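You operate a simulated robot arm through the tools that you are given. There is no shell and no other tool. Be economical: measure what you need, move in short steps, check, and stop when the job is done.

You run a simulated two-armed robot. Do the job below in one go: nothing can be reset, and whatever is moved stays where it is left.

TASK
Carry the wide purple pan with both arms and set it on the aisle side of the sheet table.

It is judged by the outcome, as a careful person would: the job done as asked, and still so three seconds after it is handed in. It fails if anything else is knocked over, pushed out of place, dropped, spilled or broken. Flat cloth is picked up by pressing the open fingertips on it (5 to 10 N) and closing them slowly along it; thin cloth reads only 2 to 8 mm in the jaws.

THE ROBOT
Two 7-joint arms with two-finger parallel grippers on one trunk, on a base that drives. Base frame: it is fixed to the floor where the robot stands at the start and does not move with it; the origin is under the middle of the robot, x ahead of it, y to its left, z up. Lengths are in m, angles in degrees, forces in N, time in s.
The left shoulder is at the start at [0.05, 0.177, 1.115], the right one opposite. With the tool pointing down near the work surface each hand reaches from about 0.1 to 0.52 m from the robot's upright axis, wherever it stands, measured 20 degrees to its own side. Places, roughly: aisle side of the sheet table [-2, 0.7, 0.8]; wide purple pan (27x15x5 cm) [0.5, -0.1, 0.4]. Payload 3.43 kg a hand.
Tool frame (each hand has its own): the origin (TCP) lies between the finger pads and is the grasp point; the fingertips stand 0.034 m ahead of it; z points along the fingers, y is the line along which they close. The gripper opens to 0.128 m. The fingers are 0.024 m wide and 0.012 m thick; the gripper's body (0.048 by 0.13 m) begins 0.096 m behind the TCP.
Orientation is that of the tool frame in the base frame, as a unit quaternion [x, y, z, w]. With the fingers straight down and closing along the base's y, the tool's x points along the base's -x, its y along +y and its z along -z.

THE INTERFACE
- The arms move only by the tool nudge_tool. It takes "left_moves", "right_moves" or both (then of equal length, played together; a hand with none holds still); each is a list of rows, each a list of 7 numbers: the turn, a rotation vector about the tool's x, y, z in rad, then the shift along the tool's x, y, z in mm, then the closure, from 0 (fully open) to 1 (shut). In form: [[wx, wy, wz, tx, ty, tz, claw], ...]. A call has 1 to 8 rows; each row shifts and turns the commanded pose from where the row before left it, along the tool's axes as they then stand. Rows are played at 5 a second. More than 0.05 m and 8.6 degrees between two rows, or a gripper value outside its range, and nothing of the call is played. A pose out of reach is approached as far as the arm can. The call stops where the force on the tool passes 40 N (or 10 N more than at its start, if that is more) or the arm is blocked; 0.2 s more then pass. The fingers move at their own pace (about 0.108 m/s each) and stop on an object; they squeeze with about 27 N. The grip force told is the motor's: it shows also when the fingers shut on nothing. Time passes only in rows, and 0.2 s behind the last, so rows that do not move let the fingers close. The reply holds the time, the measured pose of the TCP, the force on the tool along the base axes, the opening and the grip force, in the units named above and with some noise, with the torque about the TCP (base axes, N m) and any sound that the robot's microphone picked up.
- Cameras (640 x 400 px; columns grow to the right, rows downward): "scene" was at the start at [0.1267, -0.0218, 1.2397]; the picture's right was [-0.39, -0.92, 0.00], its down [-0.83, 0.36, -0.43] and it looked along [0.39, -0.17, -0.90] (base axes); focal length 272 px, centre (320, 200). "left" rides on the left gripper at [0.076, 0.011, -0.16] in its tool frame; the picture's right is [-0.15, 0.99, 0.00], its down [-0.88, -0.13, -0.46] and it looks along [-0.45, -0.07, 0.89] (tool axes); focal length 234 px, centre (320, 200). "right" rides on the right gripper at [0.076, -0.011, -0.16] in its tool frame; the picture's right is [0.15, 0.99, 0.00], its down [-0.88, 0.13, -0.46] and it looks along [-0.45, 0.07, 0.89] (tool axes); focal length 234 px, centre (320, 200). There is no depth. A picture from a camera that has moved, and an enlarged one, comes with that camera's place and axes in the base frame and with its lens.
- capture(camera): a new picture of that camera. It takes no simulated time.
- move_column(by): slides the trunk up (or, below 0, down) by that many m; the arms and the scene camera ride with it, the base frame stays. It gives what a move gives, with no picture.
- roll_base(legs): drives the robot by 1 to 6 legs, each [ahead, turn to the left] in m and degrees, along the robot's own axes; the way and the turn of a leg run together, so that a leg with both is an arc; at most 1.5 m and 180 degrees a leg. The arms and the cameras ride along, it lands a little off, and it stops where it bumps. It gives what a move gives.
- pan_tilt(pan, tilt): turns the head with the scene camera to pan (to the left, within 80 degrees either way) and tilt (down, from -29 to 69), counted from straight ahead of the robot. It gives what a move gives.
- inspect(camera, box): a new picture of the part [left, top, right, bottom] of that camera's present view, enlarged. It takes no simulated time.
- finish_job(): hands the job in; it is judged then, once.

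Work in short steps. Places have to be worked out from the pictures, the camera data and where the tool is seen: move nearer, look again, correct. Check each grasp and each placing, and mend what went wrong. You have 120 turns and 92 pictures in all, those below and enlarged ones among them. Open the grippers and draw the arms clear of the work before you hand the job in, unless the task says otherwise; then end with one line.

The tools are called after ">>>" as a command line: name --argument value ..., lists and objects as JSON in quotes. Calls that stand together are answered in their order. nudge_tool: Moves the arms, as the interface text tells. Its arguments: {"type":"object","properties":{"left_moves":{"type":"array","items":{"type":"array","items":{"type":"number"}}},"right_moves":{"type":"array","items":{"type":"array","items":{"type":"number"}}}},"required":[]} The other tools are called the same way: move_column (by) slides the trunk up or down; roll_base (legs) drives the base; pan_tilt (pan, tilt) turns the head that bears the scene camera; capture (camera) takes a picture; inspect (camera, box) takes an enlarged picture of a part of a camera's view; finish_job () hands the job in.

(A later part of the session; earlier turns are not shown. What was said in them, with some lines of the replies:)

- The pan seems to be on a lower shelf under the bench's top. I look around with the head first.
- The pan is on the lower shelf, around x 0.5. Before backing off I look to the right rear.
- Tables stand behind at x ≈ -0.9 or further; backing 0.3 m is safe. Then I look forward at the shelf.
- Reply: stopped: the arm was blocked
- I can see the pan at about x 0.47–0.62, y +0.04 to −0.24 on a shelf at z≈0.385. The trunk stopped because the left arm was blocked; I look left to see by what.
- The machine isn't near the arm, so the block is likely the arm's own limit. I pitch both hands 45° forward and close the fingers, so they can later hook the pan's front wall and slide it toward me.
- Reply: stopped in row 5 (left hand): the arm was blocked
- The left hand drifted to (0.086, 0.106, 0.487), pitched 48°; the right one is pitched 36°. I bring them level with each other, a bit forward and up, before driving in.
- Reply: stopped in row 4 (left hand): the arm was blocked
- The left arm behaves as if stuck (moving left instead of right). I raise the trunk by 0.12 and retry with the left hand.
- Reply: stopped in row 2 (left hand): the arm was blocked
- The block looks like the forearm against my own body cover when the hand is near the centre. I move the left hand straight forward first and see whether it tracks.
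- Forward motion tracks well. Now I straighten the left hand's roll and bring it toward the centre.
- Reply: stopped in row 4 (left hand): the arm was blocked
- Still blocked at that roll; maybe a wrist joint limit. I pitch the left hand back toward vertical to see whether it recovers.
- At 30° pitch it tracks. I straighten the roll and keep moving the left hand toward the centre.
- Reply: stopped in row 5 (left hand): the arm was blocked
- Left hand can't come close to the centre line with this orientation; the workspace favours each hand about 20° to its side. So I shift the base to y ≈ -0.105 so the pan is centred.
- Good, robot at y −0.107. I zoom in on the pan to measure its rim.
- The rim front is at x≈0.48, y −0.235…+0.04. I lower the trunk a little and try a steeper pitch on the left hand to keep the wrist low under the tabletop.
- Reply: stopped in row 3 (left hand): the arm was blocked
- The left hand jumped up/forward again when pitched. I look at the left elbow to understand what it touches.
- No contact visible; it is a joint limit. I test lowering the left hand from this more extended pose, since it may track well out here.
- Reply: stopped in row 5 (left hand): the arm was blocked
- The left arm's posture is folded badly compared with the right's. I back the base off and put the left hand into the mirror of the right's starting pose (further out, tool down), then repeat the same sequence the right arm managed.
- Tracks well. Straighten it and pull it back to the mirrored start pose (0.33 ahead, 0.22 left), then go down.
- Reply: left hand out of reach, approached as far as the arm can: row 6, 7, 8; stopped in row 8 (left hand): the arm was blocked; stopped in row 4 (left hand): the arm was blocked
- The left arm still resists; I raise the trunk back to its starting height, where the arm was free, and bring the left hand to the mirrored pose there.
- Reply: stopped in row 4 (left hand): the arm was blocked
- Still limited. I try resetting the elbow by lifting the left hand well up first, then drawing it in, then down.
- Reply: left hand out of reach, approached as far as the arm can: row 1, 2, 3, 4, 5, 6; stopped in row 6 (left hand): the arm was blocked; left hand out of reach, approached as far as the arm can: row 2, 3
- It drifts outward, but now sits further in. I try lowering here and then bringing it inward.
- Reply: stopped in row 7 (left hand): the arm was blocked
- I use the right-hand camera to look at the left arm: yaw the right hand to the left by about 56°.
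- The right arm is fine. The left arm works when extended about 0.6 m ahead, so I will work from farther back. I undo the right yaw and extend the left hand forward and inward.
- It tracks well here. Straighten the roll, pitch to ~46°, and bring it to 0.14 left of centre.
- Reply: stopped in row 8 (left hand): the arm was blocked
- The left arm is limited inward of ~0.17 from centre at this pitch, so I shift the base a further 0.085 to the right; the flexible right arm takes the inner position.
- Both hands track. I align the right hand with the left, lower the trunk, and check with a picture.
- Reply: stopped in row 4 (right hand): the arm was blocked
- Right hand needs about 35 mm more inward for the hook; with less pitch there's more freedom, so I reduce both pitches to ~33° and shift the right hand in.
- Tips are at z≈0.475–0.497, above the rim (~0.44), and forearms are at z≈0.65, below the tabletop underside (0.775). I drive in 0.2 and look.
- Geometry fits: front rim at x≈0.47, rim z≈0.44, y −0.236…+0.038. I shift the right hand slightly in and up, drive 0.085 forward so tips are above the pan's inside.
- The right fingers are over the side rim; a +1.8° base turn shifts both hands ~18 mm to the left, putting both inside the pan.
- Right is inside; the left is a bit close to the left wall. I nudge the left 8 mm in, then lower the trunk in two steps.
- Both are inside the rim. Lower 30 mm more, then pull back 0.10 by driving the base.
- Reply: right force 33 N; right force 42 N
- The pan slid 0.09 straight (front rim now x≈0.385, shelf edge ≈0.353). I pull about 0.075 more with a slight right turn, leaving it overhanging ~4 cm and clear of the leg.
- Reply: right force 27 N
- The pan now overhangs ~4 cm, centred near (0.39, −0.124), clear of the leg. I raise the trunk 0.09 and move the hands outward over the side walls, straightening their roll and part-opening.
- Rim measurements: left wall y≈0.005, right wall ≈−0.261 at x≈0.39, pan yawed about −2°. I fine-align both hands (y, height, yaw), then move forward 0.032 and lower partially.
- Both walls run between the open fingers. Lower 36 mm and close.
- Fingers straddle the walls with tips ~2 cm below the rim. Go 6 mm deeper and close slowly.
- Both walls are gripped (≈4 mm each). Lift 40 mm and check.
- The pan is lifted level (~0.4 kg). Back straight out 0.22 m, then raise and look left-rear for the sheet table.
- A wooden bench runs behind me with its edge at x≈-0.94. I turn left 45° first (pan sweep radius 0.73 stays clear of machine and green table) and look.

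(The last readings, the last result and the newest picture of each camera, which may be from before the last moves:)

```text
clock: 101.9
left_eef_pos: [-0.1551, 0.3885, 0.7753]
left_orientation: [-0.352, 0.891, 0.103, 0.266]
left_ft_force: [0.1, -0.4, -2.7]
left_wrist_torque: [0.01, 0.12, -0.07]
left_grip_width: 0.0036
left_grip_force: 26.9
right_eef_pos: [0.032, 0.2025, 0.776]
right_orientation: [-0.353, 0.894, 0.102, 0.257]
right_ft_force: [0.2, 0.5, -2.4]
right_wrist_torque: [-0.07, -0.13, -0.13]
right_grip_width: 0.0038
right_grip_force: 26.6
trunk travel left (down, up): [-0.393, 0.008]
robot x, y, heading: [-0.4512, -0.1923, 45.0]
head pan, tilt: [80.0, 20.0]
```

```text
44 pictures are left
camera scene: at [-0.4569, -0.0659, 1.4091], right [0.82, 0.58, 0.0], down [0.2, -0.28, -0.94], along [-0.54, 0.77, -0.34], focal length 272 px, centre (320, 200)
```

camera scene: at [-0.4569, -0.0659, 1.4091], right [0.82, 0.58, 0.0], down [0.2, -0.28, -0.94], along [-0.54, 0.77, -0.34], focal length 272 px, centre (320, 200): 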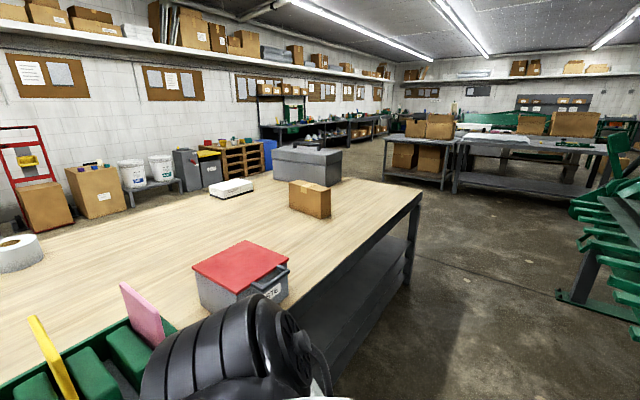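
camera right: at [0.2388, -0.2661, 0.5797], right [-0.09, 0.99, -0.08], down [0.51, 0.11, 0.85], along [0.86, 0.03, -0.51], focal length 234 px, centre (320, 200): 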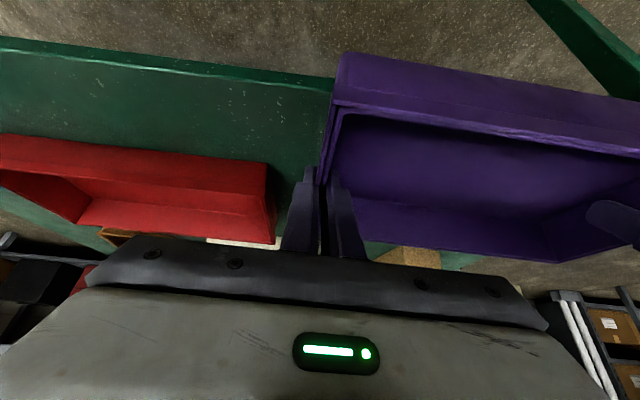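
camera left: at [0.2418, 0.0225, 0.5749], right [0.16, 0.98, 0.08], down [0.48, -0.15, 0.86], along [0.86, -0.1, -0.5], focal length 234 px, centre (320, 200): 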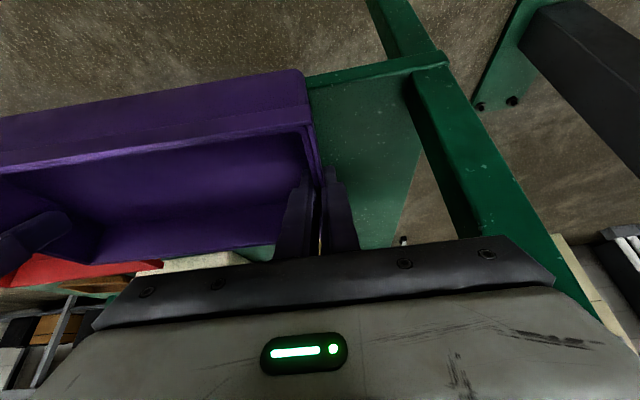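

The wooden top is the sheet table, spanning x −0.94 to about −2.3; its aisle side (−2, 0.7) is the far side, so I drive around its +y end (corner at y≈1.82). First along the aisle.

>>> roll_base --legs '[[0, 50], [0.7, 0], [0, -5]]'

>>> pan_tilt --pan 20 --tilt 30

>>> capture --camera "scene"

```text
clock: 108.5
left_eef_pos: [-0.7109, 1.1335, 0.7746]
left_orientation: [-0.665, 0.691, 0.196, 0.206]
left_ft_force: [0.2, -1.2, -2.1]
left_wrist_torque: [0.0, 0.09, -0.05]
left_grip_width: 0.0039
left_grip_force: 26.8
right_eef_pos: [-0.4473, 1.1316, 0.7757]
right_orientation: [-0.666, 0.693, 0.192, 0.2]
right_ft_force: [-1.2, 0.9, -1.5]
right_wrist_torque: [0.01, -0.12, -0.09]
right_grip_width: 0.0036
right_grip_force: 27.1
trunk travel left (down, up): [-0.393, 0.008]
robot x, y, heading: [-0.5149, 0.5075, 89.8]
head pan, tilt: [80.0, 20.0]
```

```text
clock: 109.8
left_eef_pos: [-0.7116, 1.1347, 0.7743]
left_orientation: [-0.664, 0.691, 0.196, 0.206]
left_ft_force: [-0.1, -1.1, -2.1]
left_wrist_torque: [0.12, 0.06, -0.08]
left_grip_width: 0.0037
left_grip_force: 26.5
right_eef_pos: [-0.4467, 1.1319, 0.7757]
right_orientation: [-0.666, 0.693, 0.192, 0.2]
right_ft_force: [0.6, 0.5, -1.5]
right_wrist_torque: [-0.12, -0.12, -0.15]
right_grip_width: 0.0038
right_grip_force: 27.1
trunk travel left (down, up): [-0.393, 0.008]
robot x, y, heading: [-0.5145, 0.5079, 90.0]
head pan, tilt: [20.0, 30.0]
```

```text
43 pictures are left
camera scene: at [-0.5447, 0.6669, 1.393], right [0.94, 0.34, 0.0], down [0.17, -0.47, -0.87], along [-0.29, 0.81, -0.5], focal length 272 px, centre (320, 200)
```

scene: 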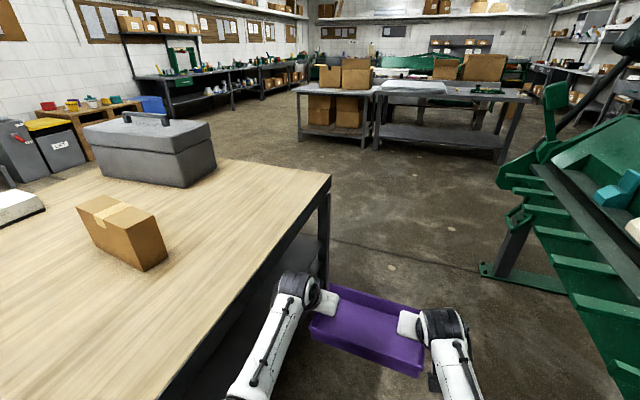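

Path ahead is clear; the table corner is at (−0.93, 1.88). The drop place (−2, 0.7) looks free, between a white box (y≈1.16) and a tape roll (y≈0). First I raise both hands together in small steps, since the pan's bottom (z≈0.72) must clear the 0.8 top.

>>> nudge_tool --left_moves '[[0, 0, 0, -5.4, 0, -8.4, 1], [0, 0, 0, -5.4, 0, -8.4, 1], [0, 0, 0, -5.4, 0, -8.4, 1], [0, 0, 0, -5.4, 0, -8.4, 1]]' --right_moves '[[0, 0, 0, -5.4, 0, -8.4, 1], [0, 0, 0, -5.4, 0, -8.4, 1], [0, 0, 0, -5.4, 0, -8.4, 1], [0, 0, 0, -5.4, 0, -8.4, 1]]'

```text
clock: 110.8
left_eef_pos: [-0.7119, 1.1329, 0.8153]
left_orientation: [-0.664, 0.691, 0.197, 0.206]
left_ft_force: [1.2, 3.0, -4.3]
left_wrist_torque: [-0.25, 0.46, 0.5]
left_grip_width: 0.0036
left_grip_force: 27.2
right_eef_pos: [-0.4478, 1.1322, 0.8162]
right_orientation: [-0.665, 0.693, 0.192, 0.2]
right_ft_force: [-0.9, -3.6, 0.3]
right_wrist_torque: [0.22, 0.12, 0.41]
right_grip_width: 0.0039
right_grip_force: 27.2
trunk travel left (down, up): [-0.393, 0.008]
robot x, y, heading: [-0.5148, 0.5112, 89.8]
head pan, tilt: [20.0, 30.0]
```

Raising tracks well. Another 80 mm.

>>> nudge_tool --left_moves '[[0, 0, 0, -5.4, 0, -8.4, 1], [0, 0, 0, -5.4, 0, -8.4, 1], [0, 0, 0, -5.4, 0, -8.4, 1], [0, 0, 0, -5.4, 0, -8.4, 1], [0, 0, 0, -5.4, 0, -8.4, 1], [0, 0, 0, -5.4, 0, -8.4, 1], [0, 0, 0, -5.4, 0, -8.4, 1], [0, 0, 0, -5.4, 0, -8.4, 1]]' --right_moves '[[0, 0, 0, -5.4, 0, -8.4, 1], [0, 0, 0, -5.4, 0, -8.4, 1], [0, 0, 0, -5.4, 0, -8.4, 1], [0, 0, 0, -5.4, 0, -8.4, 1], [0, 0, 0, -5.4, 0, -8.4, 1], [0, 0, 0, -5.4, 0, -8.4, 1], [0, 0, 0, -5.4, 0, -8.4, 1], [0, 0, 0, -5.4, 0, -8.4, 1]]'

>>> capture --camera "scene"

```text
clock: 112.6
left_eef_pos: [-0.7116, 1.1322, 0.8934]
left_orientation: [-0.665, 0.691, 0.196, 0.206]
left_ft_force: [2.4, 6.3, -7.0]
left_wrist_torque: [-0.01, 0.72, 0.88]
left_grip_width: 0.0041
left_grip_force: 26.9
right_eef_pos: [-0.447, 1.1328, 0.8952]
right_orientation: [-0.666, 0.692, 0.192, 0.2]
right_ft_force: [-1.2, -6.7, 2.6]
right_wrist_torque: [0.0, 0.63, 0.88]
right_grip_width: 0.0038
right_grip_force: 27.1
trunk travel left (down, up): [-0.393, 0.008]
robot x, y, heading: [-0.5141, 0.5102, 89.8]
head pan, tilt: [20.0, 30.0]
```

```text
42 pictures are left
camera scene: at [-0.5446, 0.6669, 1.393], right [0.94, 0.34, 0.0], down [0.17, -0.47, -0.87], along [-0.29, 0.81, -0.5], focal length 272 px, centre (320, 200)
```

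scene: 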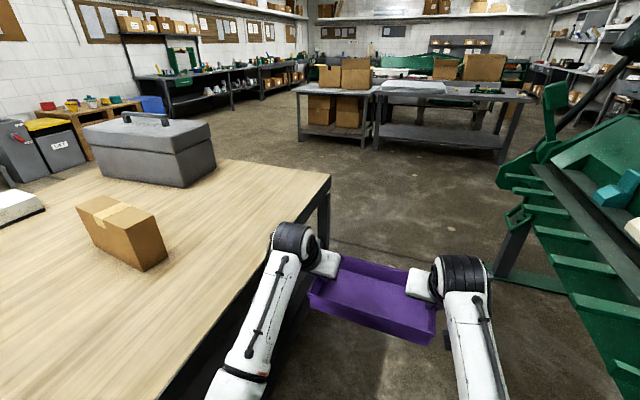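

Pan bottom is now ≈0.843. Drive on past the table's end and turn left, then look ahead.

>>> roll_base --legs '[[1.1, 0], [1.0, 0], [0, 90]]'

>>> pan_tilt --pan 10 --tilt 25

>>> capture --camera "scene"

```text
clock: 126.8
left_eef_pos: [-1.1236, 2.4162, 0.893]
left_orientation: [0.959, -0.018, -0.284, -0.006]
left_ft_force: [-5.9, 3.7, -6.9]
left_wrist_torque: [-0.62, 0.08, 0.84]
left_grip_width: 0.0037
left_grip_force: 26.5
right_eef_pos: [-1.1239, 2.6816, 0.8954]
right_orientation: [0.961, -0.018, -0.277, -0.005]
right_ft_force: [6.2, -4.7, 1.1]
right_wrist_torque: [-0.48, -0.12, 0.81]
right_grip_width: 0.0036
right_grip_force: 27.3
trunk travel left (down, up): [-0.393, 0.008]
robot x, y, heading: [-0.499, 2.6189, 180.1]
head pan, tilt: [20.0, 30.0]
```

```text
clock: 127.6
left_eef_pos: [-1.1236, 2.4167, 0.8943]
left_orientation: [0.958, -0.018, -0.285, -0.006]
left_ft_force: [-6.5, 2.3, -5.5]
left_wrist_torque: [-0.66, -0.06, 0.8]
left_grip_width: 0.0041
left_grip_force: 26.8
right_eef_pos: [-1.1233, 2.6811, 0.8944]
right_orientation: [0.961, -0.019, -0.277, -0.006]
right_ft_force: [6.2, -2.5, 2.2]
right_wrist_torque: [-0.53, 0.07, 0.76]
right_grip_width: 0.0038
right_grip_force: 27.1
trunk travel left (down, up): [-0.393, 0.008]
robot x, y, heading: [-0.4992, 2.6129, 179.7]
head pan, tilt: [10.0, 25.0]
```

```text
41 pictures are left
camera scene: at [-0.6618, 2.601, 1.401], right [-0.17, 0.98, 0.0], down [0.42, 0.07, -0.91], along [-0.89, -0.16, -0.42], focal length 272 px, centre (320, 200)
```

scene: 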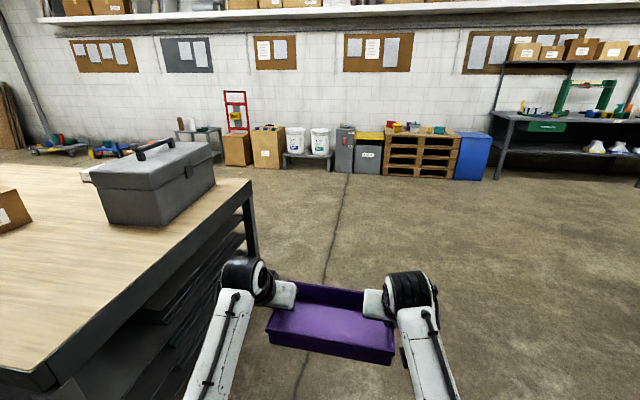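

Aisle beyond is wide. The far table edge seems near x≈−2.1 to −2.2. I drive on to x≈−2.85 and turn left to face down the aisle.

>>> roll_base --legs '[[1.2, 0], [1.15, 0], [0, 90]]'

>>> pan_tilt --pan 35 --tilt 30

>>> capture --camera "scene"

```text
clock: 143.0
left_eef_pos: [-2.6486, 1.9998, 0.8937]
left_orientation: [0.683, 0.673, -0.204, 0.199]
left_ft_force: [-2.5, -5.4, -6.0]
left_wrist_torque: [-0.07, -0.58, 0.81]
left_grip_width: 0.0039
left_grip_force: 27.6
right_eef_pos: [-2.9125, 1.9917, 0.895]
right_orientation: [0.685, 0.674, -0.198, 0.194]
right_ft_force: [2.6, 6.4, 2.9]
right_wrist_torque: [0.11, -0.41, 0.77]
right_grip_width: 0.0041
right_grip_force: 26.5
trunk travel left (down, up): [-0.393, 0.008]
robot x, y, heading: [-2.8597, 2.6188, -88.7]
head pan, tilt: [10.0, 25.0]
```

```text
clock: 143.9
left_eef_pos: [-2.6486, 1.9993, 0.8931]
left_orientation: [0.683, 0.673, -0.204, 0.199]
left_ft_force: [-2.4, -5.4, -6.7]
left_wrist_torque: [0.1, -0.59, 0.76]
left_grip_width: 0.004
left_grip_force: 26.7
right_eef_pos: [-2.912, 1.9928, 0.8944]
right_orientation: [0.684, 0.674, -0.197, 0.194]
right_ft_force: [2.2, 5.0, 1.8]
right_wrist_torque: [-0.02, -0.41, 0.66]
right_grip_width: 0.004
right_grip_force: 26.7
trunk travel left (down, up): [-0.393, 0.008]
robot x, y, heading: [-2.8604, 2.6169, -88.8]
head pan, tilt: [35.0, 30.0]
```

```text
40 pictures are left
camera scene: at [-2.8051, 2.476, 1.393], right [-0.81, -0.59, 0.0], down [-0.3, 0.4, -0.87], along [0.51, -0.7, -0.5], focal length 272 px, centre (320, 200)
```

scene: 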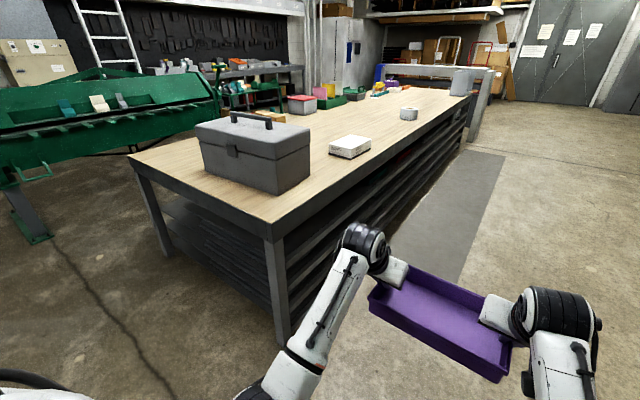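

The table's aisle edge is at x≈−2.2; a white box sits at y≈0.93–1.2, so I'll aim the pan at about (−2.0, 0.58). Drive down the aisle and turn left toward the table.

>>> roll_base --legs '[[0, -1.3], [1.1, 0], [1.0, 0], [0, 90]]'

>>> pan_tilt --pan 5 --tilt 40

>>> capture --camera "scene"

```text
clock: 158.5
left_eef_pos: [-2.24, 0.7028, 0.8933]
left_orientation: [0.023, 0.958, -0.008, 0.284]
left_ft_force: [4.9, -2.0, -5.4]
left_wrist_torque: [0.56, -0.05, 0.72]
left_grip_width: 0.0039
left_grip_force: 27.2
right_eef_pos: [-2.2412, 0.4393, 0.8951]
right_orientation: [0.023, 0.96, -0.007, 0.278]
right_ft_force: [-5.4, 1.8, 2.4]
right_wrist_torque: [0.36, 0.1, 0.63]
right_grip_width: 0.0038
right_grip_force: 26.9
trunk travel left (down, up): [-0.393, 0.008]
robot x, y, heading: [-2.8658, 0.5105, -0.8]
head pan, tilt: [35.0, 30.0]
```

```text
clock: 159.4
left_eef_pos: [-2.2392, 0.7033, 0.893]
left_orientation: [0.021, 0.958, -0.007, 0.286]
left_ft_force: [4.4, -2.5, -5.6]
left_wrist_torque: [0.56, 0.04, 0.64]
left_grip_width: 0.0038
left_grip_force: 26.7
right_eef_pos: [-2.2406, 0.4389, 0.8952]
right_orientation: [0.023, 0.96, -0.007, 0.278]
right_ft_force: [-4.6, 1.8, 2.1]
right_wrist_torque: [0.3, -0.06, 0.5]
right_grip_width: 0.0039
right_grip_force: 26.5
trunk travel left (down, up): [-0.393, 0.008]
robot x, y, heading: [-2.8647, 0.5138, -0.6]
head pan, tilt: [5.0, 40.0]
```

```text
39 pictures are left
camera scene: at [-2.7091, 0.5197, 1.3777], right [0.08, -1.0, 0.0], down [-0.64, -0.05, -0.77], along [0.76, 0.06, -0.64], focal length 272 px, centre (320, 200)
```

scene: 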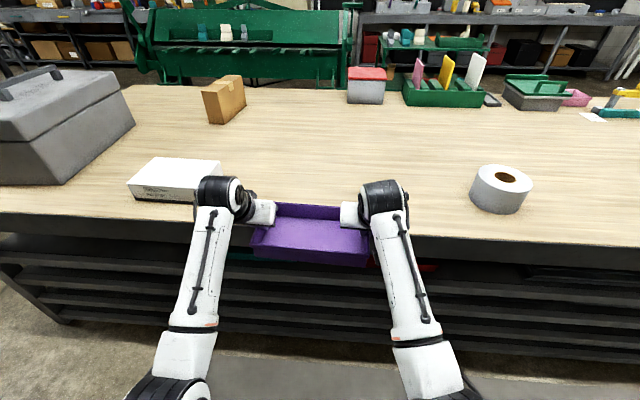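

The spot ahead is free. I drive 0.29 in so the pan sits over the tabletop at x≈−1.95, then check.

>>> roll_base --legs '[[0, 0.6], [0.29, 0]]'

>>> capture --camera "scene"

>>> capture --camera "left"

```text
clock: 161.8
left_eef_pos: [-1.9513, 0.7114, 0.8936]
left_orientation: [0.017, 0.959, -0.007, 0.284]
left_ft_force: [5.3, -2.6, -5.0]
left_wrist_torque: [0.53, -0.11, 0.63]
left_grip_width: 0.004
left_grip_force: 26.7
right_eef_pos: [-1.9496, 0.4469, 0.8935]
right_orientation: [0.016, 0.961, -0.004, 0.276]
right_ft_force: [-4.6, 1.8, 0.3]
right_wrist_torque: [0.32, 0.14, 0.54]
right_grip_width: 0.0038
right_grip_force: 27.1
trunk travel left (down, up): [-0.393, 0.008]
robot x, y, heading: [-2.5733, 0.5135, 0.2]
head pan, tilt: [5.0, 40.0]
```

```text
38 pictures are left
camera scene: at [-2.4178, 0.5218, 1.3776], right [0.09, -1.0, 0.0], down [-0.64, -0.06, -0.77], along [0.76, 0.07, -0.64], focal length 272 px, centre (320, 200)
```

scene: 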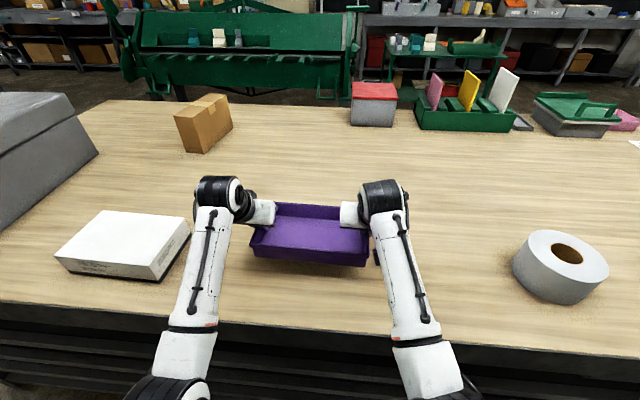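

```text
37 pictures are left
camera left: at [-2.0994, 0.7294, 0.984], right [0.16, 0.98, 0.08], down [0.48, -0.14, 0.86], along [0.86, -0.1, -0.5], focal length 234 px, centre (320, 200)
```

left: 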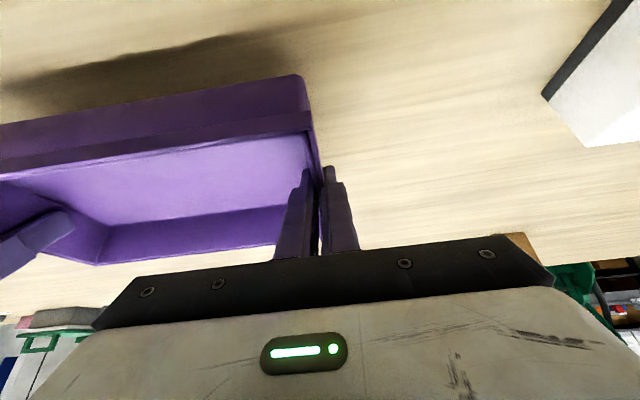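

Pan is over the aisle half of the table, clear of the white box and tape roll. Lower by the trunk in steps until contact.

>>> move_column --by -0.03

>>> move_column --by -0.01

>>> capture --camera "left"

```text
clock: 162.5
left_eef_pos: [-1.9512, 0.7121, 0.8645]
left_orientation: [0.016, 0.958, -0.007, 0.285]
left_ft_force: [3.0, -2.0, -5.2]
left_wrist_torque: [0.57, 0.02, 0.65]
left_grip_width: 0.0038
left_grip_force: 27.2
right_eef_pos: [-1.9504, 0.4482, 0.8644]
right_orientation: [0.017, 0.961, -0.004, 0.276]
right_ft_force: [-4.2, 1.8, 0.9]
right_wrist_torque: [0.26, -0.03, 0.51]
right_grip_width: 0.004
right_grip_force: 27.0
trunk travel left (down, up): [-0.363, 0.038]
robot x, y, heading: [-2.5714, 0.5075, -0.1]
head pan, tilt: [5.0, 40.0]
```

```text
clock: 163.1
left_eef_pos: [-1.9516, 0.7119, 0.853]
left_orientation: [0.017, 0.958, -0.007, 0.285]
left_ft_force: [5.1, -1.4, -5.2]
left_wrist_torque: [0.53, 0.0, 0.64]
left_grip_width: 0.0038
left_grip_force: 26.7
right_eef_pos: [-1.9498, 0.4475, 0.8548]
right_orientation: [0.016, 0.961, -0.004, 0.277]
right_ft_force: [-3.5, 2.3, 0.9]
right_wrist_torque: [0.26, -0.04, 0.5]
right_grip_width: 0.0038
right_grip_force: 27.4
trunk travel left (down, up): [-0.353, 0.048]
robot x, y, heading: [-2.5747, 0.5108, 0.2]
head pan, tilt: [5.0, 40.0]
```

```text
36 pictures are left
camera left: at [-2.0999, 0.7294, 0.9443], right [0.16, 0.98, 0.08], down [0.48, -0.14, 0.86], along [0.86, -0.1, -0.5], focal length 234 px, centre (320, 200)
```

left: 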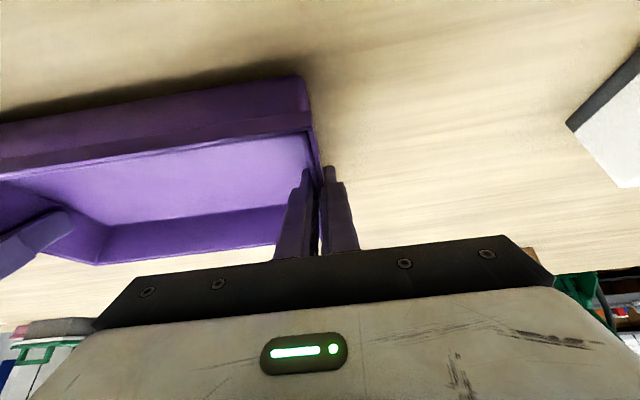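

Shadow shows it is close but no contact yet; continue in small steps.

>>> move_column --by -0.008

>>> move_column --by -0.006

>>> capture --camera "right"

```text
clock: 163.7
left_eef_pos: [-1.9527, 0.7124, 0.8445]
left_orientation: [0.016, 0.958, -0.006, 0.285]
left_ft_force: [5.1, -1.9, -4.5]
left_wrist_torque: [0.52, -0.01, 0.66]
left_grip_width: 0.0038
left_grip_force: 27.1
right_eef_pos: [-1.9503, 0.447, 0.847]
right_orientation: [0.017, 0.961, -0.005, 0.277]
right_ft_force: [-4.0, 2.0, 1.5]
right_wrist_torque: [0.29, -0.05, 0.51]
right_grip_width: 0.0039
right_grip_force: 27.3
trunk travel left (down, up): [-0.345, 0.056]
robot x, y, heading: [-2.5747, 0.5118, 0.1]
head pan, tilt: [5.0, 40.0]
```

```text
clock: 164.2
left_eef_pos: [-1.9513, 0.7109, 0.845]
left_orientation: [0.017, 0.957, -0.007, 0.29]
left_ft_force: [5.7, -1.3, 12.5]
left_wrist_torque: [0.57, 0.71, 0.6]
left_grip_width: 0.004
left_grip_force: 27.2
right_eef_pos: [-1.9506, 0.4474, 0.8461]
right_orientation: [0.017, 0.959, -0.005, 0.283]
right_ft_force: [-4.2, 1.6, 16.4]
right_wrist_torque: [0.22, -0.27, 0.48]
right_grip_width: 0.0042
right_grip_force: 26.9
trunk travel left (down, up): [-0.339, 0.062]
robot x, y, heading: [-2.577, 0.5117, 0.0]
head pan, tilt: [5.0, 40.0]
```

```text
35 pictures are left
camera right: at [-2.1009, 0.4405, 0.9383], right [-0.09, 0.99, -0.08], down [0.5, 0.11, 0.86], along [0.86, 0.04, -0.5], focal length 234 px, centre (320, 200)
```

right: 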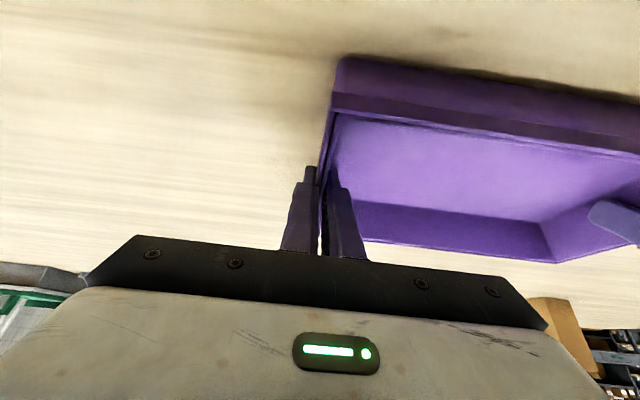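

Both hands feel contact (≈+15 N): the pan is on the table. Open the fingers gently, both to ~5 cm.

>>> nudge_tool --left_moves '[[0, 0, 0, 0, 0, 0, 0.9], [0, 0, 0, 0, 0, 0, 0.75], [0, 0, 0, 0, 0, 0, 0.65]]' --right_moves '[[0, 0, 0, 0, 0, 0, 0.9], [0, 0, 0, 0, 0, 0, 0.75], [0, 0, 0, 0, 0, 0, 0.65]]'

>>> capture --camera "left"

>>> capture --camera "right"

```text
clock: 165.0
left_eef_pos: [-1.9509, 0.7113, 0.8388]
left_orientation: [0.017, 0.959, -0.007, 0.284]
left_ft_force: [-0.3, 0.2, 0.4]
left_wrist_torque: [0.02, 0.02, 0.02]
left_grip_width: 0.0448
left_grip_force: 0.1
right_eef_pos: [-1.95, 0.4468, 0.8403]
right_orientation: [0.017, 0.961, -0.006, 0.277]
right_ft_force: [0.0, 0.1, 0.5]
right_wrist_torque: [0.01, 0.0, 0.0]
right_grip_width: 0.0447
right_grip_force: 0.0
trunk travel left (down, up): [-0.339, 0.062]
robot x, y, heading: [-2.5731, 0.5115, 0.0]
head pan, tilt: [5.0, 40.0]
```

```text
34 pictures are left
camera left: at [-2.1002, 0.7292, 0.93], right [0.16, 0.98, 0.08], down [0.49, -0.14, 0.86], along [0.86, -0.1, -0.5], focal length 234 px, centre (320, 200)
```

left: 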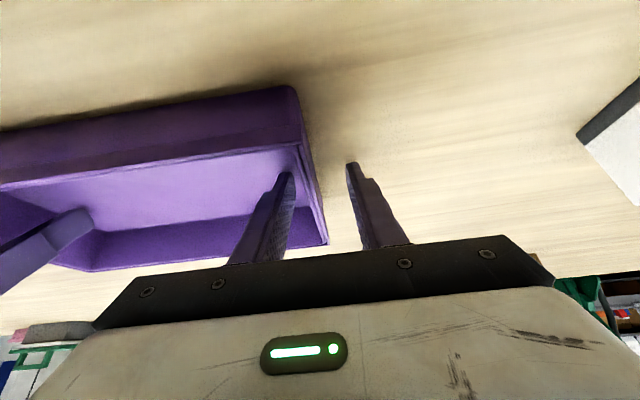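

```text
33 pictures are left
camera right: at [-2.1, 0.4404, 0.9345], right [-0.09, 0.99, -0.08], down [0.51, 0.11, 0.85], along [0.86, 0.04, -0.51], focal length 234 px, centre (320, 200)
```

right: 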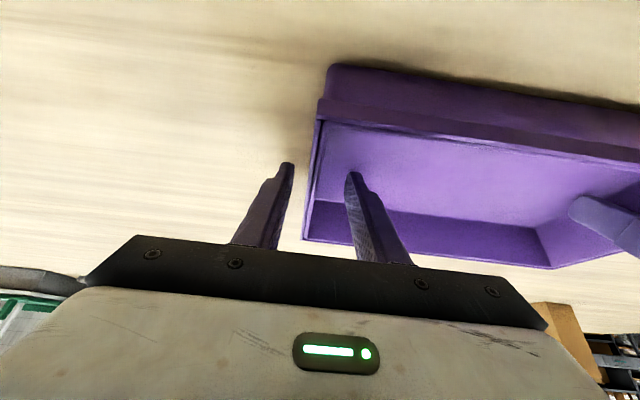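

Released, fingers free of the walls. Raise straight up by 0.06, then back the base away.

>>> move_column --by 0.06

>>> nudge_tool --left_moves '[[0, 0, 0, -5.4, 0, -8.4, 0.65], [0, 0, 0, -5.4, 0, -8.4, 0.65], [0, 0, 0, -5.4, 0, -8.4, 0.65]]' --right_moves '[[0, 0, 0, -5.4, 0, -8.4, 0.65], [0, 0, 0, -5.4, 0, -8.4, 0.65], [0, 0, 0, -5.4, 0, -8.4, 0.65]]'

>>> roll_base --legs '[[-0.4, 0]]'

>>> nudge_tool --left_moves '[[0, 0, 0, 0, 0, 0, 0.3], [0, 0, 0, 0, 0, 0, 0], [0, 0, 0, 0, 0, 0, 0]]' --right_moves '[[0, 0, 0, 0, 0, 0, 0.3], [0, 0, 0, 0, 0, 0, 0], [0, 0, 0, 0, 0, 0, 0]]'

>>> capture --camera "scene"

```text
clock: 166.0
left_eef_pos: [-1.9514, 0.7107, 0.8998]
left_orientation: [0.016, 0.959, -0.006, 0.284]
left_ft_force: [0.1, 1.1, 0.4]
left_wrist_torque: [0.01, 0.03, 0.01]
left_grip_width: 0.0447
left_grip_force: 0.0
right_eef_pos: [-1.9499, 0.4474, 0.9006]
right_orientation: [0.017, 0.961, -0.005, 0.277]
right_ft_force: [-0.1, 0.0, -0.4]
right_wrist_torque: [0.01, -0.03, -0.02]
right_grip_width: 0.0446
right_grip_force: 0.0
trunk travel left (down, up): [-0.399, 0.002]
robot x, y, heading: [-2.5743, 0.5113, 0.2]
head pan, tilt: [5.0, 40.0]
```

```text
clock: 166.8
left_eef_pos: [-1.9531, 0.711, 0.9308]
left_orientation: [0.016, 0.959, -0.006, 0.284]
left_ft_force: [0.2, -1.0, -0.7]
left_wrist_torque: [0.02, 0.03, 0.0]
left_grip_width: 0.0449
left_grip_force: 0.0
right_eef_pos: [-1.9516, 0.4383, 0.9219]
right_orientation: [0.018, 0.962, -0.014, 0.271]
right_ft_force: [0.8, 0.7, 0.2]
right_wrist_torque: [-0.01, -0.01, -0.04]
right_grip_width: 0.0448
right_grip_force: 0.0
trunk travel left (down, up): [-0.399, 0.002]
robot x, y, heading: [-2.5737, 0.5125, -0.1]
head pan, tilt: [5.0, 40.0]
```

```text
clock: 169.3
left_eef_pos: [-2.3523, 0.71, 0.9313]
left_orientation: [0.015, 0.958, -0.006, 0.285]
left_ft_force: [0.0, 0.4, -0.1]
left_wrist_torque: [-0.04, -0.02, 0.01]
left_grip_width: 0.0447
left_grip_force: 0.1
right_eef_pos: [-2.3479, 0.4362, 0.9273]
right_orientation: [0.02, 0.961, -0.014, 0.276]
right_ft_force: [-1.4, 0.2, 0.3]
right_wrist_torque: [0.0, 0.0, 0.02]
right_grip_width: 0.0446
right_grip_force: 0.1
trunk travel left (down, up): [-0.399, 0.002]
robot x, y, heading: [-2.9744, 0.5116, 0.2]
head pan, tilt: [5.0, 40.0]
```

```text
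clock: 170.1
left_eef_pos: [-2.353, 0.7108, 0.9301]
left_orientation: [0.015, 0.959, -0.006, 0.284]
left_ft_force: [0.7, 0.2, -0.7]
left_wrist_torque: [-0.02, 0.0, 0.0]
left_grip_width: 0.1279
left_grip_force: 0.1
right_eef_pos: [-2.3492, 0.4338, 0.9268]
right_orientation: [0.02, 0.961, -0.015, 0.276]
right_ft_force: [-0.2, 0.3, 0.1]
right_wrist_torque: [-0.01, -0.02, -0.01]
right_grip_width: 0.1283
right_grip_force: 0.0
trunk travel left (down, up): [-0.399, 0.002]
robot x, y, heading: [-2.9702, 0.5164, 0.4]
head pan, tilt: [5.0, 40.0]
```

```text
32 pictures are left
camera scene: at [-2.8189, 0.5211, 1.3838], right [0.09, -1.0, 0.0], down [-0.64, -0.06, -0.77], along [0.76, 0.07, -0.64], focal length 272 px, centre (320, 200)
```

scene: 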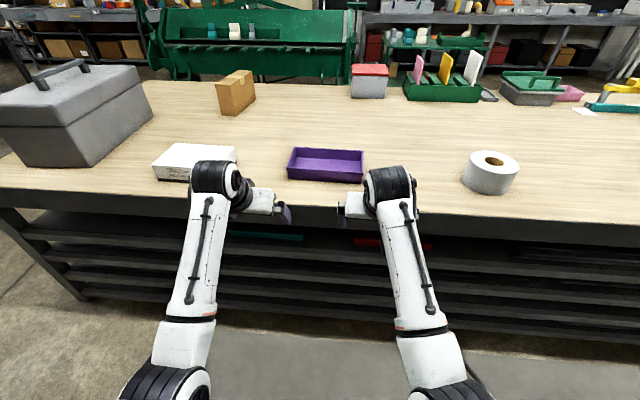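

The pan stands flat on the aisle side of the table, the hands are open and clear, and nothing else has moved. I hand in the job.

>>> finish_job

```text
The job is handed in.
```

The wide purple pan was carried with both arms and now stands flat on the aisle side of the sheet table, at about (−1.95, 0.58). The grippers are open and clear, and the last picture shows nothing else out of place.
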